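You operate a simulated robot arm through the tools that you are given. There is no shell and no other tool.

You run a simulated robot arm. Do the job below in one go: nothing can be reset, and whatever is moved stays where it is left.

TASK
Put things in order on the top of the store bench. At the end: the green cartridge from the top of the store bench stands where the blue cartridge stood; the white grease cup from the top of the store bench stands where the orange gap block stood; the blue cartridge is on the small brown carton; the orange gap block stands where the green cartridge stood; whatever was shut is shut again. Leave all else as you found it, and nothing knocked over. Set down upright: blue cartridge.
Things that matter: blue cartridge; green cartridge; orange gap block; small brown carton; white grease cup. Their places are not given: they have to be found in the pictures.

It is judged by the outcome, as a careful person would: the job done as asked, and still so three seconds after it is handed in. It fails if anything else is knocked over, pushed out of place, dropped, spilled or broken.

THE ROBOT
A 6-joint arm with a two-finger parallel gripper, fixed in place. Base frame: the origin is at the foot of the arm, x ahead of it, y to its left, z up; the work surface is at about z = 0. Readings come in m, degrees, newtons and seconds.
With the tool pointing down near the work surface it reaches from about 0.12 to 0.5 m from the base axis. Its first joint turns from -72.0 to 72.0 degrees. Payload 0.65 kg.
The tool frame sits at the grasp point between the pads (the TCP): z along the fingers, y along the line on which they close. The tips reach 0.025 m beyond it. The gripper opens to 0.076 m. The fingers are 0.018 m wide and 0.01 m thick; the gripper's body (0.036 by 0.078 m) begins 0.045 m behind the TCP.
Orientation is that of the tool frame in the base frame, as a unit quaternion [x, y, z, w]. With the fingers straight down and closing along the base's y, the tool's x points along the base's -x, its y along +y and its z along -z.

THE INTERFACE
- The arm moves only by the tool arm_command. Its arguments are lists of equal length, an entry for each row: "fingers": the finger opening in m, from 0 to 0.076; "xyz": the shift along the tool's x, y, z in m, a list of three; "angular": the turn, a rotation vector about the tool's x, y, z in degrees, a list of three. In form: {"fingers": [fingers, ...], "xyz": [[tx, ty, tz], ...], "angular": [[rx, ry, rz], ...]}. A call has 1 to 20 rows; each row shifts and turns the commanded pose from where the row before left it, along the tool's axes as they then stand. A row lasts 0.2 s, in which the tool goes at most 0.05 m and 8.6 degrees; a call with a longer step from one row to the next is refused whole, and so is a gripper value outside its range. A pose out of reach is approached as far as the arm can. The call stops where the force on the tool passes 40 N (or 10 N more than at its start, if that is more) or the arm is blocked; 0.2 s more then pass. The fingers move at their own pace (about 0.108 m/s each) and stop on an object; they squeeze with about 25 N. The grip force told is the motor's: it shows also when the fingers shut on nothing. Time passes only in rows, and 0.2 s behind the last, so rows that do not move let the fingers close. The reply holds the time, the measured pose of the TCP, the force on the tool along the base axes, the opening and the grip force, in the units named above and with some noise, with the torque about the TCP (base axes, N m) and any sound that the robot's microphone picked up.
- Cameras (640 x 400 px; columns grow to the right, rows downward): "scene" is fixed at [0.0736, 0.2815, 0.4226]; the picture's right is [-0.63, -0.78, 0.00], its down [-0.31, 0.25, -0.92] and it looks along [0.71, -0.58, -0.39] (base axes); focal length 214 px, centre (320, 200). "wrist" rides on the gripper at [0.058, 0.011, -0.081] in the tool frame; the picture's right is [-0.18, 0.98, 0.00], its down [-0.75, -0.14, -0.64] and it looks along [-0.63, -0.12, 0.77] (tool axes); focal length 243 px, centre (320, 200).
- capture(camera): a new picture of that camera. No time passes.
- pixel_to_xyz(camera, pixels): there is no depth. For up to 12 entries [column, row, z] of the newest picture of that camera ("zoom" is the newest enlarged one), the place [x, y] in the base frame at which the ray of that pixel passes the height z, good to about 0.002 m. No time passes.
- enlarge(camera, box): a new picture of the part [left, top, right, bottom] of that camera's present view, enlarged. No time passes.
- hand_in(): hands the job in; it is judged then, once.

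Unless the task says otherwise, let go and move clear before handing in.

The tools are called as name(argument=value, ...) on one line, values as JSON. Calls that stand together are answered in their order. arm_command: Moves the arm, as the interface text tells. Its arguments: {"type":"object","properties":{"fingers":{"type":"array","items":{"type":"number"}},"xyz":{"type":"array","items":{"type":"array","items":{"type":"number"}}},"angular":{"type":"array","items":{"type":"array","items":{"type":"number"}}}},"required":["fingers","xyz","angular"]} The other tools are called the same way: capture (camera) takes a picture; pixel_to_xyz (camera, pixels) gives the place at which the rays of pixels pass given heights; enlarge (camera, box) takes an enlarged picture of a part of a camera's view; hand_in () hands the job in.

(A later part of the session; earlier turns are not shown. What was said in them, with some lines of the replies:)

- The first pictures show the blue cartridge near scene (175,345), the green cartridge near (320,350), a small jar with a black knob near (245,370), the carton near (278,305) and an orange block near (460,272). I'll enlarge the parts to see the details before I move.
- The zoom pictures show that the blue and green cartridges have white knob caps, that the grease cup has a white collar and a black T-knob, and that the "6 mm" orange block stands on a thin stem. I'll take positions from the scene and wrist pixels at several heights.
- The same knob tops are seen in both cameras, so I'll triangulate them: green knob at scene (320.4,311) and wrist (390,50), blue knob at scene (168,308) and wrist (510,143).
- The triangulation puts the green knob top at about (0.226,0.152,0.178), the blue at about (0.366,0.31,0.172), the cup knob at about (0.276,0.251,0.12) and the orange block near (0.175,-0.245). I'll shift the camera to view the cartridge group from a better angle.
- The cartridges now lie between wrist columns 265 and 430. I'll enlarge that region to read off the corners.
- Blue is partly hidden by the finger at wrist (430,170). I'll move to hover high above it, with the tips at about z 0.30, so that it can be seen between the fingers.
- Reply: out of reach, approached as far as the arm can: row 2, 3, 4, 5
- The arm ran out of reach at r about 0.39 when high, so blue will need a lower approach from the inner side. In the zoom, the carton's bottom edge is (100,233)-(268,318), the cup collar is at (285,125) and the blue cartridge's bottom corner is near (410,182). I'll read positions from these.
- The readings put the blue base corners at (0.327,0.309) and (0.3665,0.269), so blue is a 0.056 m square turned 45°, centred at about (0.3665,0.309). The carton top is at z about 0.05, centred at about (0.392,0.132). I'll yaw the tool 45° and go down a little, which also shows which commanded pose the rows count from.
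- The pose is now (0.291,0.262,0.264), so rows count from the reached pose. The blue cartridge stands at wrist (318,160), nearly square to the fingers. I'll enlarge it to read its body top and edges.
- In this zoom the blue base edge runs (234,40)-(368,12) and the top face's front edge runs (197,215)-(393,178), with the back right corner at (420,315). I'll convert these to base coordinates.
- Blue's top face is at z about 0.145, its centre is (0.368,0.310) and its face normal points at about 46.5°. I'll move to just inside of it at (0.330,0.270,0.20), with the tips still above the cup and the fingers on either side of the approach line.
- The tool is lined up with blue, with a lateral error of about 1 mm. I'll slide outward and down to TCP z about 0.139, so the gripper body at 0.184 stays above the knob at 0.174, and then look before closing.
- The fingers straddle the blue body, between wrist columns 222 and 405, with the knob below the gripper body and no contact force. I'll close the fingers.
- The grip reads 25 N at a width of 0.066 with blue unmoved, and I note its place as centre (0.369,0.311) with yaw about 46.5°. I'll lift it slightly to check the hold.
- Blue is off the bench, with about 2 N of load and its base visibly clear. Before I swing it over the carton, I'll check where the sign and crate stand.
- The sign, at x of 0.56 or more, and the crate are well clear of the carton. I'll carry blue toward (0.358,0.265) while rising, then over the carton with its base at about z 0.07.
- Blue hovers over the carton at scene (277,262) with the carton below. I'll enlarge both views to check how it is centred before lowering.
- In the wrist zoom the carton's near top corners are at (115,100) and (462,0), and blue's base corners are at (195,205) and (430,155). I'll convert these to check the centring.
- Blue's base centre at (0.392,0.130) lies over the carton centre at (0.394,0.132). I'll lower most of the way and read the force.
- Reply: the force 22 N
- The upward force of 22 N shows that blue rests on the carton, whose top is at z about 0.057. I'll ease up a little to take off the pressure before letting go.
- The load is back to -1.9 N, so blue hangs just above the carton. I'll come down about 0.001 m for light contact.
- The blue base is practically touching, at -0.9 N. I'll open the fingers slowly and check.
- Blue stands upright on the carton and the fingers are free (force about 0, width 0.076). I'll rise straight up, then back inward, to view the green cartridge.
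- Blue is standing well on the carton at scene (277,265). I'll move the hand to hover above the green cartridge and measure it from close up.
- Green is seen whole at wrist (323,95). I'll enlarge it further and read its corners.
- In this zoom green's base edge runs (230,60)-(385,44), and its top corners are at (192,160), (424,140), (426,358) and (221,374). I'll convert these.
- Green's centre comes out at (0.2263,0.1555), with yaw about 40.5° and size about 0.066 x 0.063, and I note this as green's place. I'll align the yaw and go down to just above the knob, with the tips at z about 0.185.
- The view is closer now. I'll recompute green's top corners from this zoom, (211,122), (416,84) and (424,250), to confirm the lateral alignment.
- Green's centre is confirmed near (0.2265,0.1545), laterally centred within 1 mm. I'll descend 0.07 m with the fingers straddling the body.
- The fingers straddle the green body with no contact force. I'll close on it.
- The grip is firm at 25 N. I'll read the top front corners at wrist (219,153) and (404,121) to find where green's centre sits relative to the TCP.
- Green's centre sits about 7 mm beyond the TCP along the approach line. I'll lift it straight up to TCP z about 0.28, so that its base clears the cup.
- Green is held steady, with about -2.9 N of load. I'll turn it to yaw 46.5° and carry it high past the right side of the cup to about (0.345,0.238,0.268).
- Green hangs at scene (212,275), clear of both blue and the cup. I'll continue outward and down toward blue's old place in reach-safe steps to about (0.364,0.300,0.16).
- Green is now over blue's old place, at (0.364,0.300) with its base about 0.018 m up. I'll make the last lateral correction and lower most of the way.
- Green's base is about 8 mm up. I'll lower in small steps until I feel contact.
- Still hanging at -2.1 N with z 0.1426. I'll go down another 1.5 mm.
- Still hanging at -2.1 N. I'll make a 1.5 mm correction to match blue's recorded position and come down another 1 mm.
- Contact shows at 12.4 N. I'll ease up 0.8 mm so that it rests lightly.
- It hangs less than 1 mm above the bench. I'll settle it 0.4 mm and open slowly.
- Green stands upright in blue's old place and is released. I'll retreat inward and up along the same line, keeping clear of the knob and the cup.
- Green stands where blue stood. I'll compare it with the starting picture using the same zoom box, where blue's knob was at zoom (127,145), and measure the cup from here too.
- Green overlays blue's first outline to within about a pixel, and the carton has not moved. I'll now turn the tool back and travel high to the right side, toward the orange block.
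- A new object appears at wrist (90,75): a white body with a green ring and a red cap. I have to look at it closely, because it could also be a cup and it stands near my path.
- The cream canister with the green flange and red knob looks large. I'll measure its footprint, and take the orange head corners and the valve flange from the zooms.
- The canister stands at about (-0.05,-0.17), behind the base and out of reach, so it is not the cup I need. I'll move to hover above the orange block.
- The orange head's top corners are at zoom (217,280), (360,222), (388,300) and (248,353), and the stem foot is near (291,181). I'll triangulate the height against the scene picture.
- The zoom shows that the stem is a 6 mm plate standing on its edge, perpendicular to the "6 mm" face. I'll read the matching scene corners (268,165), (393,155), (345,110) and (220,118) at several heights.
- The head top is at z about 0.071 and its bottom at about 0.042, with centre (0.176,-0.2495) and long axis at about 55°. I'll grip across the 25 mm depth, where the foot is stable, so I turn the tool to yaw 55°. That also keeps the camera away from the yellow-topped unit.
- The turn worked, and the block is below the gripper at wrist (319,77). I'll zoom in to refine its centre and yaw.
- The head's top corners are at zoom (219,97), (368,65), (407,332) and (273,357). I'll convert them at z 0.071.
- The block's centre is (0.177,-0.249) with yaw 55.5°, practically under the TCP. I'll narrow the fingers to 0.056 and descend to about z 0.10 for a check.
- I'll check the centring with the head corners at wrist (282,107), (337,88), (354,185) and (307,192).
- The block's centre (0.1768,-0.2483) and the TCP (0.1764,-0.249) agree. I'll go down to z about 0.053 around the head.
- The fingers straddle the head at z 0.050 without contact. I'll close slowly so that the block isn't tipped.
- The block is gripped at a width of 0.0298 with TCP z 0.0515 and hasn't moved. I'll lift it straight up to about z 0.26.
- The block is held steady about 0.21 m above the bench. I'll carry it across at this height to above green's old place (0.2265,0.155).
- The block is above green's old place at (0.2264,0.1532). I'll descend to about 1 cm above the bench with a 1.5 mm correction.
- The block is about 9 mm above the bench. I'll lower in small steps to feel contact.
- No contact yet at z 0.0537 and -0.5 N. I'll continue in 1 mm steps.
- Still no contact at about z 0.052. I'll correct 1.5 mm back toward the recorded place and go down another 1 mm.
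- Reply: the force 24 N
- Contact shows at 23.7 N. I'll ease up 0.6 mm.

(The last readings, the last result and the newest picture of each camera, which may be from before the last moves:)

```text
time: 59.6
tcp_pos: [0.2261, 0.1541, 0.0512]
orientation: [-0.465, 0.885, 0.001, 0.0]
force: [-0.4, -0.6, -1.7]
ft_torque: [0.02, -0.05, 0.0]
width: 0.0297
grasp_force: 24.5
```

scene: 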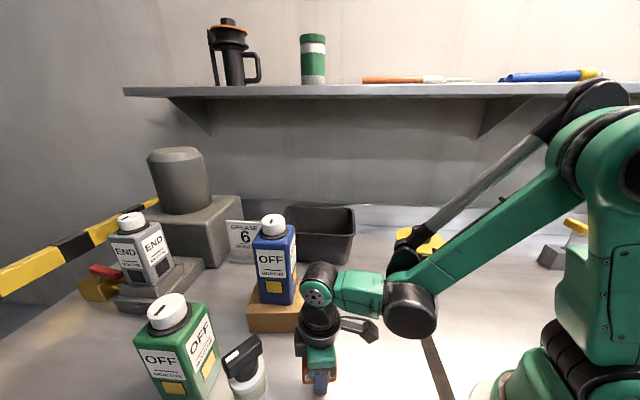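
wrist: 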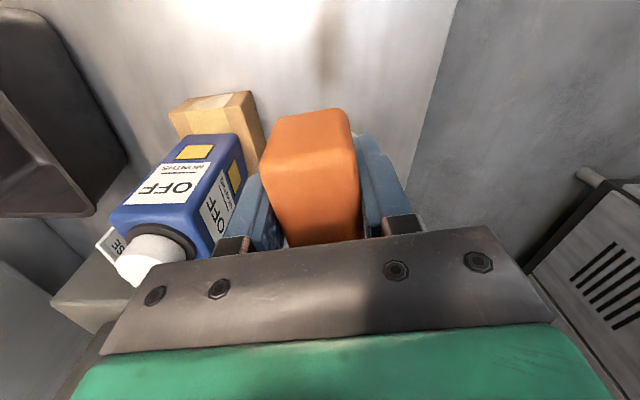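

The block is now within a fraction of a millimetre of the bench. I'll settle 0.3 mm and open very slowly.

arm_command(fingers=[0.015, 0.029, 0.03, 0.031, 0.032, 0.033, 0.035, 0.037, 0.04, 0.044, 0.05, 0.056, 0.056], xyz=[[0, 0, 0.0003], [0, 0, 0], [0, 0, 0], [0, 0, 0], [0, 0, 0], [0, 0, 0], [0, 0, 0], [0, 0, 0], [0, 0, 0], [0, 0, 0], [0, 0, 0], [0, 0, 0], [0, 0, 0]], angular=[[0, 0, 0], [0, 0, 0], [0, 0, 0], [0, 0, 0], [0, 0, 0], [0, 0, 0], [0, 0, 0], [0, 0, 0], [0, 0, 0], [0, 0, 0], [0, 0, 0], [0, 0, 0], [0, 0, 0]])

capture(camera="wrist")

enlarge(camera="scene", box=[260, 270, 400, 400])

```text
time: 62.4
tcp_pos: [0.2271, 0.1548, 0.0521]
orientation: [-0.466, 0.885, 0.0, 0.0]
force: [-0.1, -0.3, -0.2]
ft_torque: [0.0, 0.01, 0.0]
width: 0.0558
grasp_force: 0.0
```

```text
taken
```

wrist: 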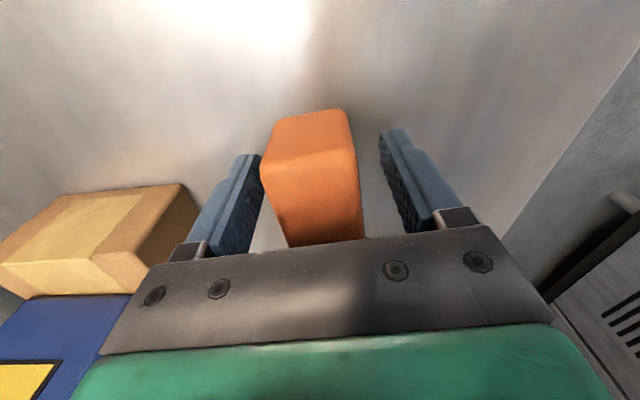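

```text
3.08 times, centred on (330, 335) of scene
```

zoom: 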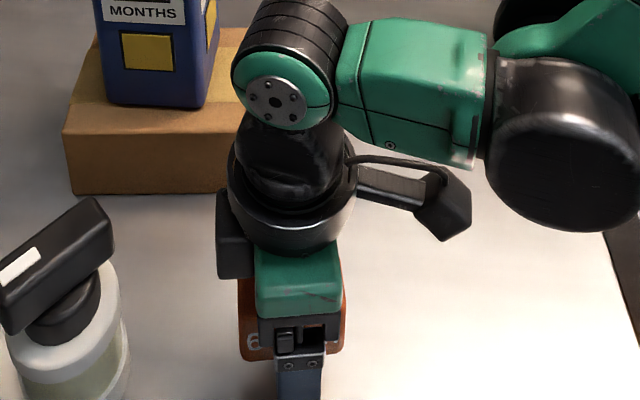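

The block stands free between the open fingers (force about 0, same outline as when held). I'll rise straight up.

arm_command(fingers=[0.056, 0.056, 0.056, 0.056, 0.056, 0.056, 0.056, 0.056, 0.056], xyz=[[0, 0, -0.008], [0, 0, -0.012], [0, 0, -0.02], [0, 0, -0.025], [0, 0, -0.03], [0, 0, -0.035], [0, 0, -0.035], [0, 0, -0.035], [0, 0, 0]], angular=[[0, 0, 0], [0, 0, 0], [0, 0, 0], [0, 0, 0], [0, 0, 0], [0, 0, 0], [0, 0, 0], [0, 0, 0], [0, 0, 0]])

capture(camera="wrist")

capture(camera="scene")

```text
time: 64.4
tcp_pos: [0.2257, 0.1542, 0.2534]
orientation: [-0.466, 0.885, 0.001, -0.001]
force: [0.5, 0.5, 0.2]
ft_torque: [-0.01, 0.01, 0.02]
width: 0.0561
grasp_force: 0.0
```

```text
taken
```

wrist: 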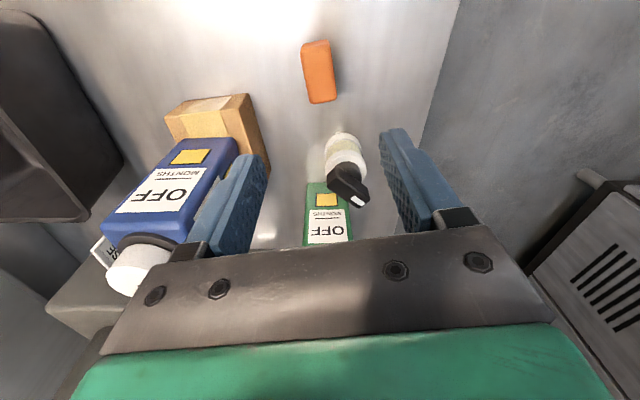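

```text
taken
```

scene: 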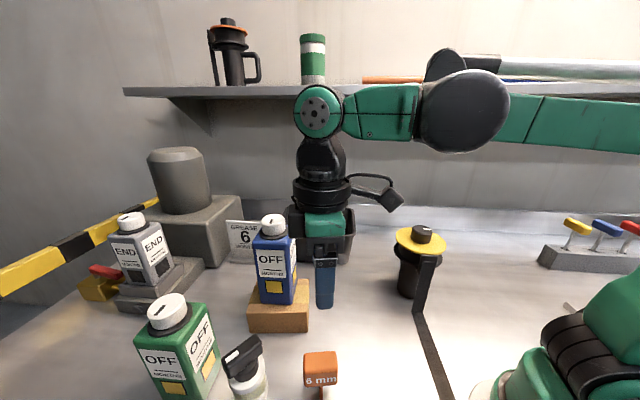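

The orange block stands upright at scene (320,368) where green stood. Next is the cup, and I'll zoom in to learn its body, collar and T-handle direction.

enlarge(camera="wrist", box=[290, 110, 400, 240])

enlarge(camera="scene", box=[190, 320, 290, 400])

enlarge(camera="scene", box=[280, 330, 370, 400])

```text
3.08 times, centred on (345, 175) of wrist
```

zoom: 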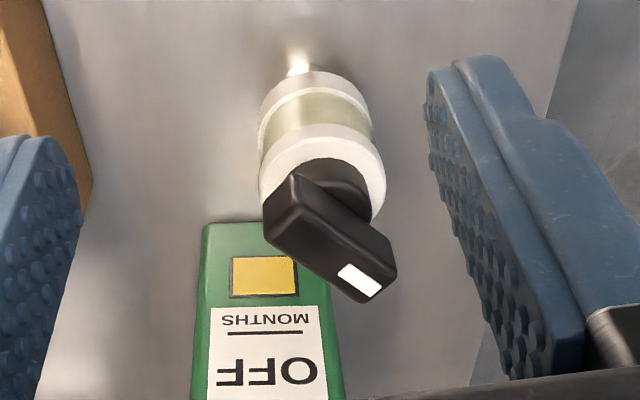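

```text
5.00 times, centred on (240, 360) of scene
```

zoom: 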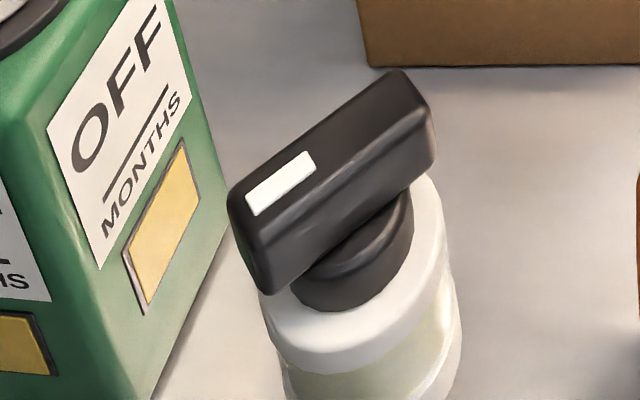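

```text
5.71 times, centred on (325, 365) of scene
```

zoom: 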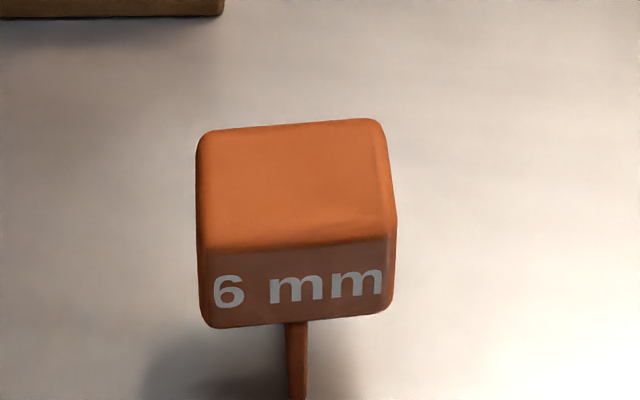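

The cup's underside shows something bright at zoom (298,68), maybe a stem below the body. I'll go lower and inward for a flatter side view of it.

arm_command(fingers=[0.076, 0.076, 0.076, 0.076, 0.076, 0.076, 0.076], xyz=[[0, 0, 0], [0, 0, 0], [0.0073, 0.0129, 0.0209], [0.0073, 0.0129, 0.0209], [0.0073, 0.0129, 0.0209], [0.0073, 0.0129, 0.0209], [0, 0, 0]], angular=[[0, 0, 7.75], [0, 0, 7.75], [0, 0, 0], [0, 0, 0], [0, 0, 0], [0, 0, 0], [0, 0, 0]])

capture(camera="wrist")

enlarge(camera="wrist", box=[260, 120, 400, 240])

```text
time: 66.0
tcp_pos: [0.1707, 0.1755, 0.1679]
orientation: [-0.342, 0.94, 0.0, 0.0]
force: [-0.4, 0.1, -0.1]
ft_torque: [-0.04, -0.02, 0.02]
width: 0.076
grasp_force: 0.1
```

```text
taken
```

wrist: 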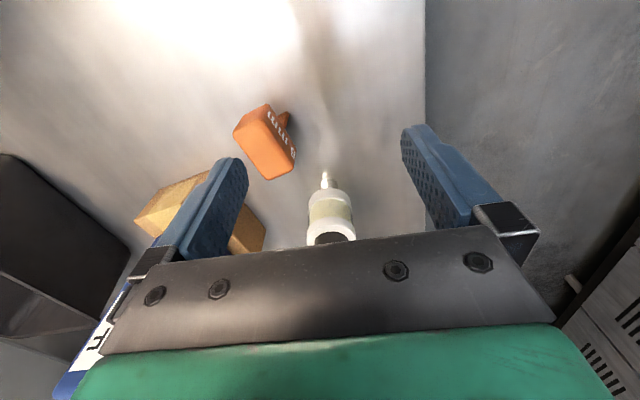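

```text
3.33 times, centred on (330, 180) of wrist
```

zoom: 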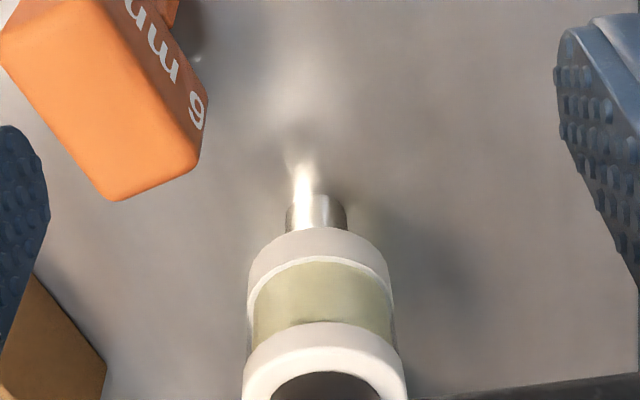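

The cup stands on a narrow metal nipple (zoom (317,215)) under a body about 0.05 m wide, so it must be handled gently and kept upright. The T-handle runs roughly along base y, so I'll hover over it with yaw 90° to grip across it.

arm_command(fingers=[0.076, 0.076, 0.076, 0.076, 0.076, 0.076, 0.076, 0.076, 0.076, 0.076, 0.076, 0.076, 0.076, 0.076, 0.076], xyz=[[0, 0, -0.03], [0, 0, -0.03], [0, 0, -0.025], [0, 0, 0], [0, 0, 0], [0, 0, 0], [0, 0, 0], [0, 0, 0], [0, 0, 0], [0, 0, 0], [-0.0189, -0.0263, 0], [-0.0189, -0.0263, 0], [-0.0189, -0.0263, 0], [-0.0189, -0.0263, 0], [0, 0, 0]], angular=[[0, 0, 0], [0, 0, 0], [0, 0, 0], [0, 0, -7.15], [0, 0, -7.15], [0, 0, -7.15], [0, 0, -7.15], [0, 0, -7.15], [0, 0, -7.15], [0, 0, -7.1], [0, 0, 0], [0, 0, 0], [0, 0, 0], [0, 0, 0], [0, 0, 0]])

capture(camera="wrist")

enlarge(camera="wrist", box=[270, 30, 370, 140])

```text
time: 69.2
tcp_pos: [0.2765, 0.2504, 0.2546]
orientation: [-0.707, 0.707, 0.0, -0.001]
force: [-0.2, 0.3, 0.4]
ft_torque: [-0.01, -0.01, 0.03]
width: 0.0759
grasp_force: 0.1
```

```text
taken
```

wrist: 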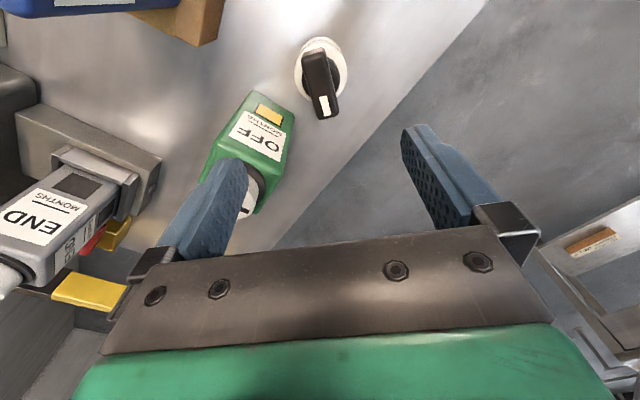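

```text
3.64 times, centred on (320, 85) of wrist
```

zoom: 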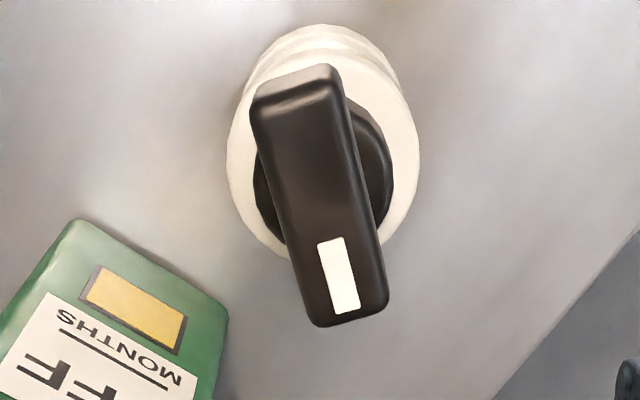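

The T-handle axis runs from zoom (296,95) to (350,315), and the white collar's outline is at (228,165)-(418,160). I'll convert these at plausible heights.

pixel_to_xyz(camera="zoom", pixels=[[296, 95, 0.12], [350, 315, 0.12], [250, 105, 0.12], [342, 85, 0.12], [312, 325, 0.12], [388, 305, 0.12], [228, 165, 0.085], [418, 160, 0.085], [322, 160, 0.085], [322, 160, 0.08], [330, 262, 0.085], [320, 55, 0.085]])

pixel_to_xyz(camera="scene", pixels=[[223, 365, 0.11], [223, 365, 0.12], [223, 365, 0.13], [256, 340, 0.11], [256, 340, 0.12], [256, 340, 0.13]])

```text
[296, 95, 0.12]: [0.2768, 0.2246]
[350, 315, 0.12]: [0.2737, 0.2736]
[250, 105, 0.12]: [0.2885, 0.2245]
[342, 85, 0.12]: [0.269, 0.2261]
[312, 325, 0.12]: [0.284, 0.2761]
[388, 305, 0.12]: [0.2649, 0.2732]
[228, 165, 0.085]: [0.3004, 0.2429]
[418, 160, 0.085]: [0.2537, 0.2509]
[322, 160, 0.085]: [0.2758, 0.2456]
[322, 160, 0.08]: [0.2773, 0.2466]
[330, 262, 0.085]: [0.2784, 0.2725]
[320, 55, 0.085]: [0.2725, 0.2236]
```

```text
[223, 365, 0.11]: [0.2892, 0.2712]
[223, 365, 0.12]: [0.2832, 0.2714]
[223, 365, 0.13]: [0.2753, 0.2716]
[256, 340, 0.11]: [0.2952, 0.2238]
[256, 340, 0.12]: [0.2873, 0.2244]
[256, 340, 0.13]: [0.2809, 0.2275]
```

To fix the handle's top height, I'll triangulate its white label, at scene (232.2,356.8) and wrist zoom (338,275).

pixel_to_xyz(camera="scene", pixels=[[232.2, 356.8, 0.11], [232.2, 356.8, 0.12], [232.2, 356.8, 0.13], [232.2, 356.8, 0.14]])

pixel_to_xyz(camera="zoom", pixels=[[338, 275, 0.11], [338, 275, 0.12], [338, 275, 0.13], [338, 275, 0.14]])

```text
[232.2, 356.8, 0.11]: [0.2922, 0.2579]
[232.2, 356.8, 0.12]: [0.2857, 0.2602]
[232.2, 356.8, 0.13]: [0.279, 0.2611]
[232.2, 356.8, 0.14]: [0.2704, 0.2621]
```

```text
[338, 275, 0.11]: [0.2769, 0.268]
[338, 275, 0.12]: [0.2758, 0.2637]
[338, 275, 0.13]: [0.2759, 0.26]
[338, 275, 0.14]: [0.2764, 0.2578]
```

The label agrees at z about 0.132, so that is the handle's top. The cup axis is near (0.2765,0.2465). I'll shift 4 mm and descend to z about 0.16 for a closer check.

arm_command(fingers=[0.076, 0.076, 0.076, 0.076, 0.076], xyz=[[0.004, 0, 0.02], [0, 0, 0.03], [0, 0, 0.03], [0, 0, 0.0145], [0, 0, 0]], angular=[[0, 0, 0], [0, 0, 0], [0, 0, 0], [0, 0, 0], [0, 0, 0]])

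capture(camera="wrist")

enlarge(camera="wrist", box=[240, 70, 400, 240])

enlarge(camera="scene", box=[180, 280, 330, 400])

```text
time: 70.4
tcp_pos: [0.2785, 0.2476, 0.1586]
orientation: [0.708, -0.707, 0.0, 0.0]
force: [-0.3, -1.2, 0.2]
ft_torque: [-0.05, 0.02, -0.02]
width: 0.0762
grasp_force: 0.0
```

```text
taken
```

wrist: 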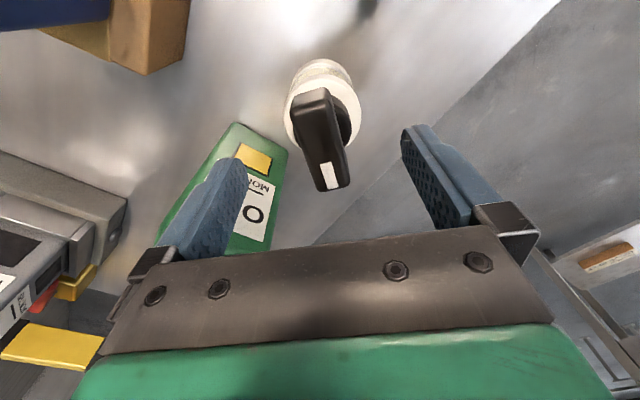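

```text
2.35 times, centred on (320, 155) of wrist
```

zoom: 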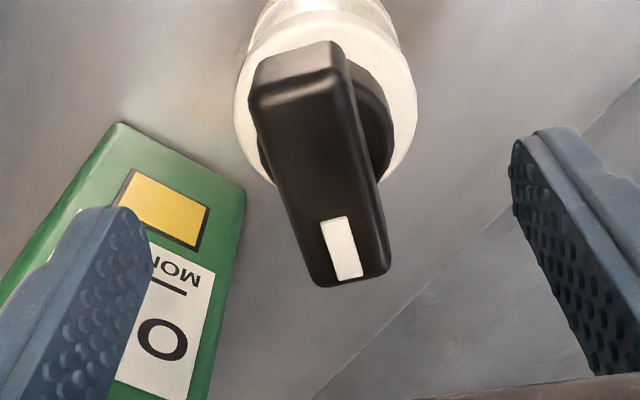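

```text
3.33 times, centred on (255, 340) of scene
```

zoom: 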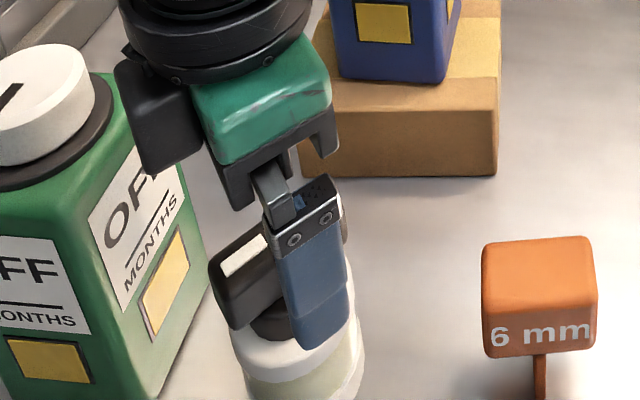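

In this zoom the collar edges are at (234,110) and (416,108), and the handle ends are at (300,60) and (350,275). I'll convert them to centre the grip.

pixel_to_xyz(camera="wrist", pixels=[[283.4, 116.7, 0.092], [360.9, 115.9, 0.092], [325, 184, 0.132], [333, 187, 0.132], [311, 95, 0.132], [320, 140, 0.132], [320, 112, 0.092], [311.5, 173, 0.095]])

```text
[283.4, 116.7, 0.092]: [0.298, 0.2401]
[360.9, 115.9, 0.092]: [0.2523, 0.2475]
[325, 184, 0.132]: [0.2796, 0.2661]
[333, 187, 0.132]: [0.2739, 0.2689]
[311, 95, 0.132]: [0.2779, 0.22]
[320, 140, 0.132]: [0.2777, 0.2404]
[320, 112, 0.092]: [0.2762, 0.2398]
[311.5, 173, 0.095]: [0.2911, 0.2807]
```

The cup axis is about 2 mm in -x and 3 mm in -y from the TCP. I'll correct that and go down to z about 0.094, with the gripper body at 0.139, above the handle top at 0.132.

arm_command(fingers=[0.076, 0.076, 0.076, 0.076, 0.076, 0.076], xyz=[[0.003, 0.002, 0.01], [0, 0, 0.018], [0, 0, 0.018], [0, 0, 0.012], [0, 0, 0.0065], [0, 0, 0]], angular=[[0, 0, 0], [0, 0, 0], [0, 0, 0], [0, 0, 0], [0, 0, 0], [0, 0, 0]])

capture(camera="wrist")

enlarge(camera="scene", box=[180, 280, 330, 400])

```text
time: 71.8
tcp_pos: [0.2742, 0.2449, 0.0938]
orientation: [-0.707, 0.707, 0.0, 0.0]
force: [0.5, -0.5, -0.3]
ft_torque: [0.0, -0.01, 0.01]
width: 0.0761
grasp_force: 0.1
```

```text
taken
```

wrist: 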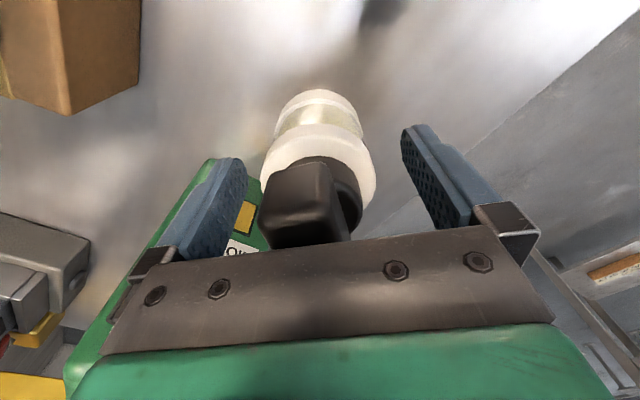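

```text
3.33 times, centred on (255, 340) of scene
```

zoom: 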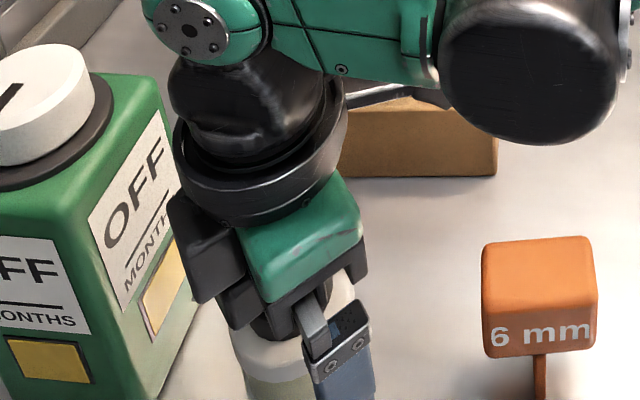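

The collar (columns 261 to 376) is centred on the TCP column 320, within 1 mm. I'll close slowly on it.

arm_command(fingers=[0.07, 0.065, 0.061, 0.058, 0.056, 0.054, 0.052, 0.05, 0.048, 0.046, 0.043, 0.038, 0.035, 0.035], xyz=[[0, 0, 0], [0, 0, 0], [0, 0, 0], [0, 0, 0], [0, 0, 0], [0, 0, 0], [0, 0, 0], [0, 0, 0], [0, 0, 0], [0, 0, 0], [0, 0, 0], [0, 0, 0], [0, 0, 0], [0, 0, 0]], angular=[[0, 0, 0], [0, 0, 0], [0, 0, 0], [0, 0, 0], [0, 0, 0], [0, 0, 0], [0, 0, 0], [0, 0, 0], [0, 0, 0], [0, 0, 0], [0, 0, 0], [0, 0, 0], [0, 0, 0], [0, 0, 0]])

capture(camera="wrist")

enlarge(camera="scene", box=[180, 280, 330, 400])

```text
time: 74.8
tcp_pos: [0.2748, 0.2439, 0.0942]
orientation: [-0.707, 0.707, 0.0, 0.001]
force: [0.8, 0.0, -0.1]
ft_torque: [-0.01, -0.04, -0.01]
width: 0.0474
grasp_force: 25.4
```

```text
taken
```

wrist: 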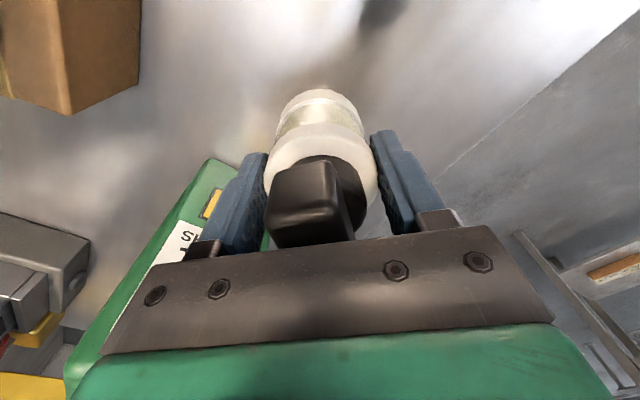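

```text
3.33 times, centred on (255, 340) of scene
```

zoom: 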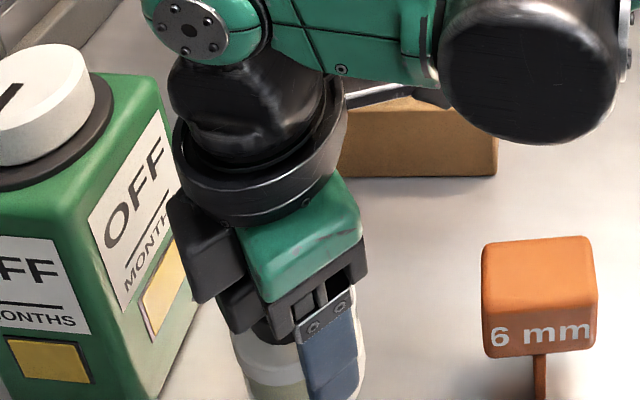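

The cup is gripped at a width of 0.0474 with TCP z 0.094. I'll lift gently and check that it hangs straight.

arm_command(fingers=[0.035, 0.035, 0.035, 0.035, 0.035, 0.035, 0.035, 0.035, 0.035, 0.035], xyz=[[0, 0, -0.004], [0, 0, -0.01], [0, 0, -0.018], [0, 0, -0.025], [0, 0, -0.028], [0, 0, -0.028], [0, 0, -0.028], [0, 0, -0.028], [0, 0, -0.025], [0, 0, 0]], angular=[[0, 0, 0], [0, 0, 0], [0, 0, 0], [0, 0, 0], [0, 0, 0], [0, 0, 0], [0, 0, 0], [0, 0, 0], [0, 0, 0], [0, 0, 0]])

capture(camera="wrist")

capture(camera="scene")

enlarge(camera="scene", box=[140, 180, 320, 330])

```text
time: 77.0
tcp_pos: [0.2754, 0.2427, 0.2892]
orientation: [0.707, -0.707, 0.0, 0.0]
force: [-0.4, -0.3, -1.9]
ft_torque: [0.0, -0.03, -0.01]
width: 0.047
grasp_force: 25.3
```

```text
taken
```

wrist: 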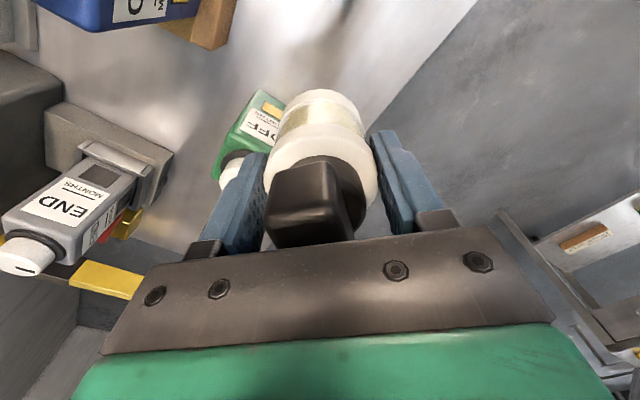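

```text
taken
```

scene: 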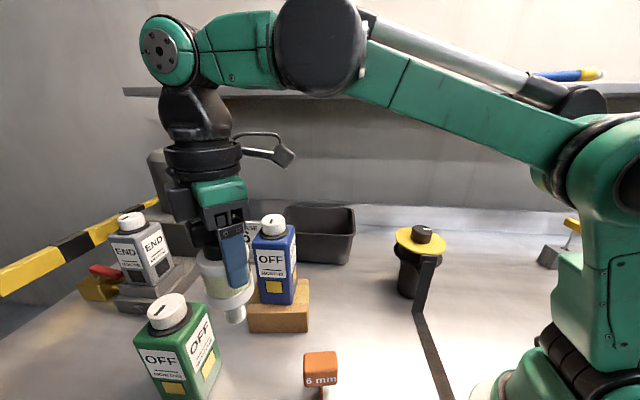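

```text
2.67 times, centred on (230, 255) of scene
```

zoom: 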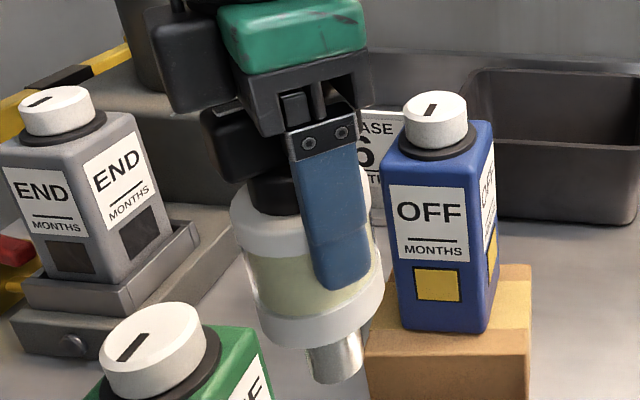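

The cup hangs straight: its axis slope in the picture matches the vertical there. I'll turn to yaw 55.5° and carry it at this height toward the orange block's old place.

arm_command(fingers=[0.035, 0.035, 0.035, 0.035, 0.035, 0.035], xyz=[[0, 0, 0], [0, 0, 0], [0, 0, 0], [0, 0, 0], [0, 0, 0], [0, 0, 0]], angular=[[0, 0, 6.9], [0, 0, 6.9], [0, 0, 6.9], [0, 0, 6.9], [0, 0, 6.9], [0, 0, 0]])

arm_command(fingers=[0.035, 0.035, 0.035, 0.035, 0.035, 0.035, 0.035, 0.035, 0.035, 0.035, 0.035, 0.035, 0.035, 0.035, 0.035, 0.035], xyz=[[0.0165, -0.007, 0], [0.0329, -0.0141, 0], [0.0329, -0.0141, 0], [0.0329, -0.0141, 0], [0.0329, -0.0141, 0], [0.0329, -0.0141, 0], [0.0329, -0.0141, 0], [0.0329, -0.0141, 0], [0.0329, -0.0141, 0], [0.0329, -0.0141, 0], [0.0329, -0.0141, 0], [0.0329, -0.0141, 0], [0.0329, -0.0141, 0], [0.0329, -0.0141, 0], [0.0165, -0.007, 0], [0, 0, 0]], angular=[[0, 0, 0], [0, 0, 0], [0, 0, 0], [0, 0, 0], [0, 0, 0], [0, 0, 0], [0, 0, 0], [0, 0, 0], [0, 0, 0], [0, 0, 0], [0, 0, 0], [0, 0, 0], [0, 0, 0], [0, 0, 0], [0, 0, 0], [0, 0, 0]])

capture(camera="scene")

capture(camera="wrist")

```text
time: 78.4
tcp_pos: [0.2754, 0.2445, 0.2877]
orientation: [-0.465, 0.885, 0.0, 0.0]
force: [-0.5, 0.0, -1.9]
ft_torque: [-0.02, 0.02, 0.04]
width: 0.0468
grasp_force: 24.5
```

```text
time: 81.8
tcp_pos: [0.1781, -0.2472, 0.2892]
orientation: [-0.466, 0.885, 0.0, 0.0]
force: [-0.3, -0.3, -1.6]
ft_torque: [0.0, 0.05, 0.0]
width: 0.0468
grasp_force: 25.6
```

```text
taken
```

scene: 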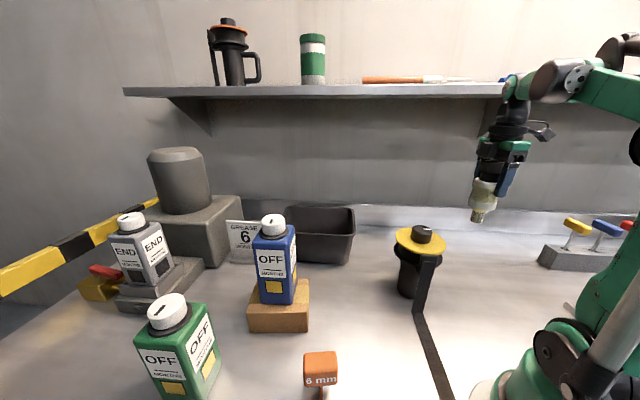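

```text
taken
```

wrist: 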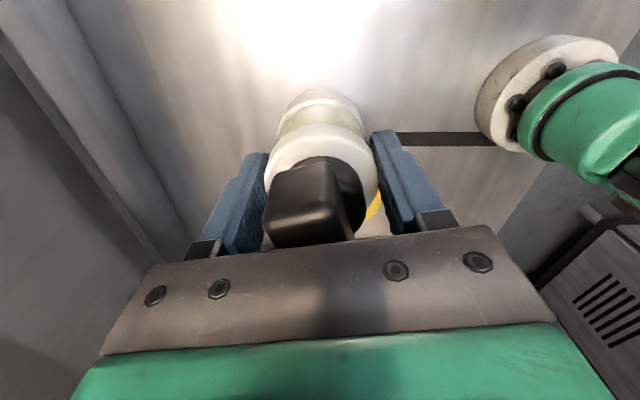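

The cup is above the orange block's old place. I'll descend to about 1 cm above the bench with a small correction.

arm_command(fingers=[0.035, 0.035, 0.035, 0.035, 0.035, 0.035, 0.035, 0.035, 0.035], xyz=[[0.0017, 0, 0.02], [0, 0, 0.03], [0, 0, 0.03], [0, 0, 0.03], [0, 0, 0.03], [0, 0, 0.022], [0, 0, 0.014], [0, 0, 0.008], [0, 0, 0]], angular=[[0, 0, 0], [0, 0, 0], [0, 0, 0], [0, 0, 0], [0, 0, 0], [0, 0, 0], [0, 0, 0], [0, 0, 0], [0, 0, 0]])

enlarge(camera="scene", box=[390, 190, 550, 310])

capture(camera="wrist")

```text
time: 83.8
tcp_pos: [0.1738, -0.2492, 0.1043]
orientation: [-0.466, 0.885, 0.0, -0.001]
force: [-0.1, 0.4, -1.5]
ft_torque: [0.01, 0.0, 0.0]
width: 0.0468
grasp_force: 25.2
```

```text
3.33 times, centred on (470, 250) of scene
```

zoom: 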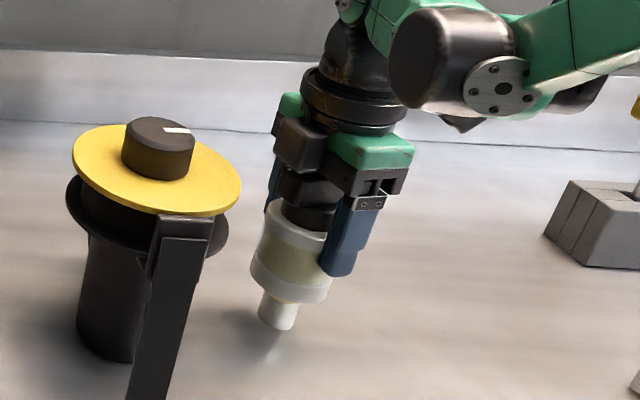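

```text
taken
```

wrist: 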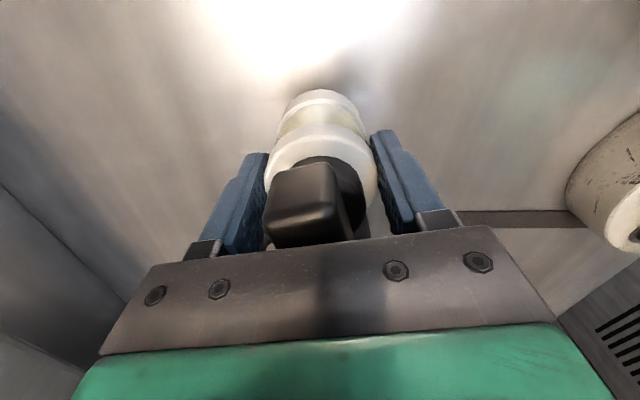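

The cup hangs upright about 1 cm above the bench. I'll lower in small steps.

arm_command(fingers=[0.035, 0.035, 0.035, 0.035], xyz=[[0, 0, 0.003], [0, 0, 0.003], [0, 0, 0.001], [0, 0, 0]], angular=[[0, 0, 0], [0, 0, 0], [0, 0, 0], [0, 0, 0]])

```text
time: 84.8
tcp_pos: [0.1756, -0.2478, 0.097]
orientation: [-0.466, 0.885, 0.0, 0.0]
force: [0.7, -0.4, -1.2]
ft_torque: [0.01, 0.02, 0.03]
width: 0.047
grasp_force: 24.8
```

No contact yet at z 0.097. I'll nudge 1.3 mm toward the recorded spot and lower further.

arm_command(fingers=[0.035, 0.035, 0.035], xyz=[[-0.0005, -0.0012, 0], [0, 0, 0.0012], [0, 0, 0]], angular=[[0, 0, 0], [0, 0, 0], [0, 0, 0]])

```text
time: 85.6
tcp_pos: [0.1762, -0.2479, 0.0948]
orientation: [-0.466, 0.885, 0.0, 0.0]
force: [0.2, 0.5, -0.9]
ft_torque: [0.02, 0.0, 0.02]
width: 0.047
grasp_force: 24.8
```

arm_command(fingers=[0.035, 0.035], xyz=[[0, 0, 0.0008], [0, 0, 0]], angular=[[0, 0, 0], [0, 0, 0]])

```text
time: 86.2
tcp_pos: [0.1774, -0.2485, 0.0945]
orientation: [-0.465, 0.886, 0.0, 0.0]
force: [0.4, -0.1, -1.9]
ft_torque: [0.0, 0.0, 0.03]
width: 0.0467
grasp_force: 25.2
```

Still hanging at -1.9 N. I'll lower another 0.8 mm.

arm_command(fingers=[0.035, 0.035], xyz=[[0, 0, 0.0008], [0, 0, 0]], angular=[[0, 0, 0], [0, 0, 0]])

```text
time: 86.8
tcp_pos: [0.1761, -0.2501, 0.094]
orientation: [-0.466, 0.885, 0.001, 0.0]
force: [-0.2, 0.2, -0.6]
ft_torque: [0.0, -0.01, -0.03]
width: 0.0469
grasp_force: 25.1
```

arm_command(fingers=[0.035, 0.035], xyz=[[0, 0, 0.0006], [0, 0, 0]], angular=[[0, 0, 0], [0, 0, 0]])

```text
time: 87.4
tcp_pos: [0.1765, -0.2482, 0.0942]
orientation: [-0.466, 0.885, 0.0, 0.0]
force: [-0.1, 1.1, 11.7]
ft_torque: [0.15, 0.0, -0.01]
width: 0.047
grasp_force: 24.7
```

Contact shows at 11.7 N. I'll ease off 0.4 mm and check.

arm_command(fingers=[0.035, 0.035], xyz=[[0, 0, -0.0004], [0, 0, 0]], angular=[[0, 0, 0], [0, 0, 0]])

enlarge(camera="scene", box=[400, 210, 520, 310])

```text
time: 88.0
tcp_pos: [0.1762, -0.2479, 0.0952]
orientation: [-0.466, 0.885, 0.0, 0.0]
force: [-0.4, -0.5, -1.9]
ft_torque: [0.02, 0.0, 0.01]
width: 0.0469
grasp_force: 25.2
```

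```text
4.00 times, centred on (460, 260) of scene
```

zoom: 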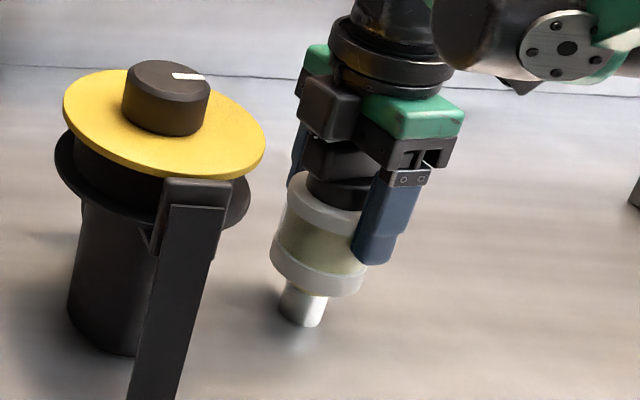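

The cup is upright with its nipple at the bench. I'll settle 0.3 mm and open slowly.

arm_command(fingers=[0.035, 0.046, 0.047, 0.048, 0.049, 0.05, 0.052, 0.054, 0.057, 0.061, 0.066, 0.071, 0.076, 0.076], xyz=[[0, 0, 0.0003], [0, 0, 0], [0, 0, 0], [0, 0, 0], [0, 0, 0], [0, 0, 0], [0, 0, 0], [0, 0, 0], [0, 0, 0], [0, 0, 0], [0, 0, 0], [0, 0, 0], [0, 0, 0], [0, 0, 0]], angular=[[0, 0, 0], [0, 0, 0], [0, 0, 0], [0, 0, 0], [0, 0, 0], [0, 0, 0], [0, 0, 0], [0, 0, 0], [0, 0, 0], [0, 0, 0], [0, 0, 0], [0, 0, 0], [0, 0, 0], [0, 0, 0]])

capture(camera="wrist")

enlarge(camera="scene", box=[400, 210, 520, 310])

```text
time: 91.0
tcp_pos: [0.1768, -0.2489, 0.093]
orientation: [-0.465, 0.885, -0.001, 0.0]
force: [-0.8, -0.5, 0.4]
ft_torque: [0.0, 0.01, 0.01]
width: 0.076
grasp_force: 0.0
```

```text
taken
```

wrist: 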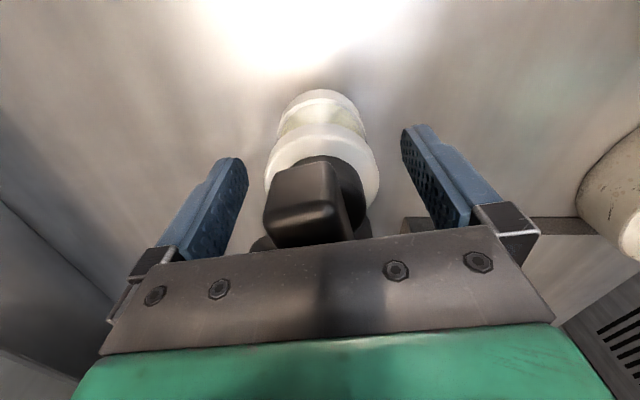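

```text
4.00 times, centred on (460, 260) of scene
```

zoom: 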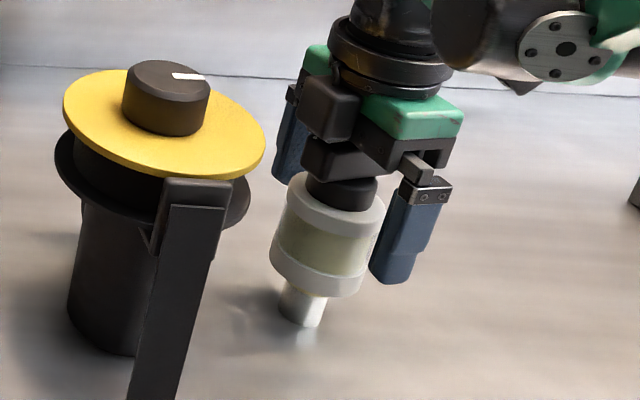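

The cup stands by itself and is released. I'll rise straight up, clear of the T-handle and the yellow-topped unit.

arm_command(fingers=[0.076, 0.076, 0.076, 0.076, 0.076, 0.076, 0.076, 0.076, 0.076], xyz=[[0, 0, -0.006], [0, 0, -0.012], [0, 0, -0.02], [0, 0, -0.028], [0, 0, -0.03], [0, 0, -0.035], [0, 0, -0.035], [0, 0, -0.035], [0, 0, 0]], angular=[[0, 0, 0], [0, 0, 0], [0, 0, 0], [0, 0, 0], [0, 0, 0], [0, 0, 0], [0, 0, 0], [0, 0, 0], [0, 0, 0]])

capture(camera="wrist")

capture(camera="scene")

```text
time: 93.0
tcp_pos: [0.1749, -0.2511, 0.2947]
orientation: [-0.465, 0.885, -0.001, 0.0]
force: [0.7, -0.1, 0.2]
ft_torque: [0.02, 0.02, 0.01]
width: 0.076
grasp_force: 0.0
```

```text
taken
```

wrist: 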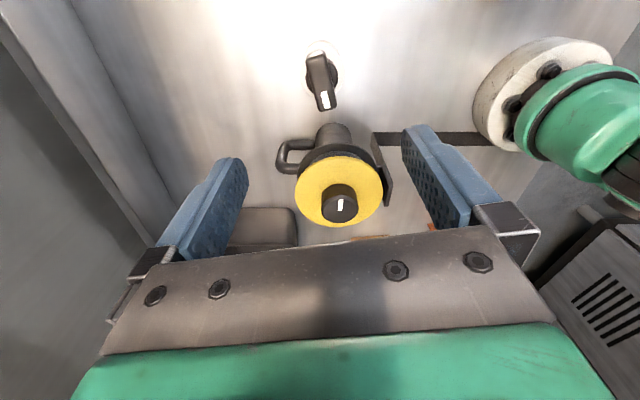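

```text
taken
```

scene: 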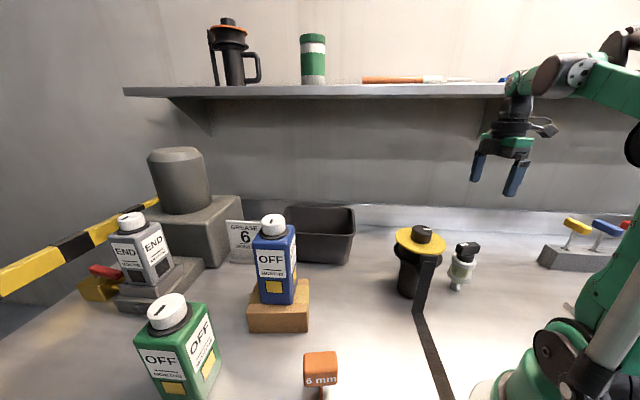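

All four pieces stand in their new places: blue on the carton (277,265), green (175,350), orange (320,368) and the cup (463,265). I'll take a last close look at each before handing in.

enlarge(camera="scene", box=[400, 210, 520, 310])

enlarge(camera="scene", box=[120, 200, 380, 400])

```text
4.00 times, centred on (460, 260) of scene
```

zoom: 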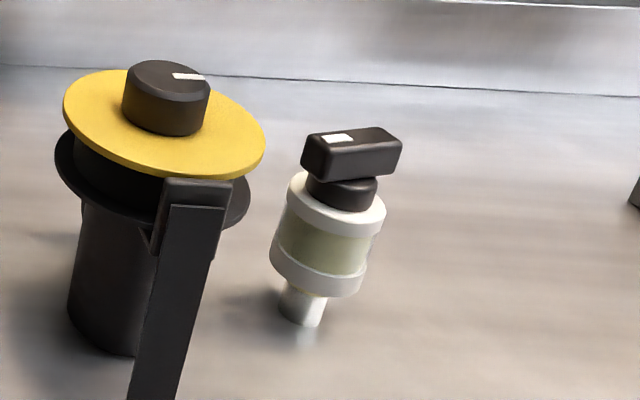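

```text
2.00 times, centred on (250, 300) of scene
```

zoom: 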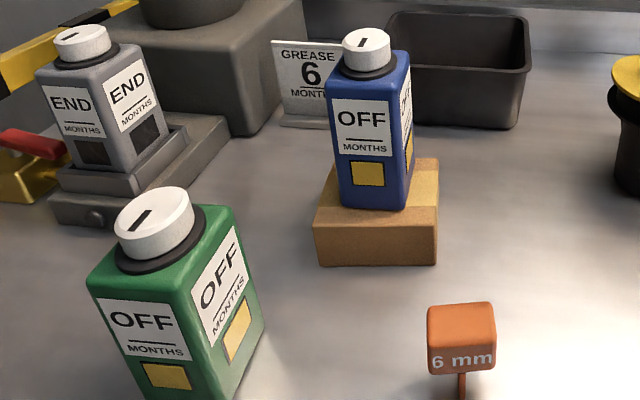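

The final pictures show the cup, green, orange and blue all upright and steady in their places, nothing else moved, and the gripper open and clear. I'm handing in.

hand_in()

```text
The job is handed in.
```

The job is done and handed in, and the last pictures before hand-in showed all four pieces standing upright in their new places. I have not seen the judging result.

- **Blue cartridge:** it stands upright on the small brown carton, centred to within about 2 mm.
- **Green cartridge:** it stands where the blue one stood, matching blue's outline in the starting picture to within about a pixel.
- **Orange gap block:** it stands on its stem where the green cartridge stood, within about 2 mm.
- **White grease cup:** it stands on its metal nipple where the orange block stood, within about 2 mm. I took the small jar with the black T-handle to be this cup. The only other pale vessel I saw is a large canister behind the arm's base, out of reach.

I opened nothing, so nothing needed shutting again. I saw nothing else knocked over or moved, and the gripper finished open and clear of everything.
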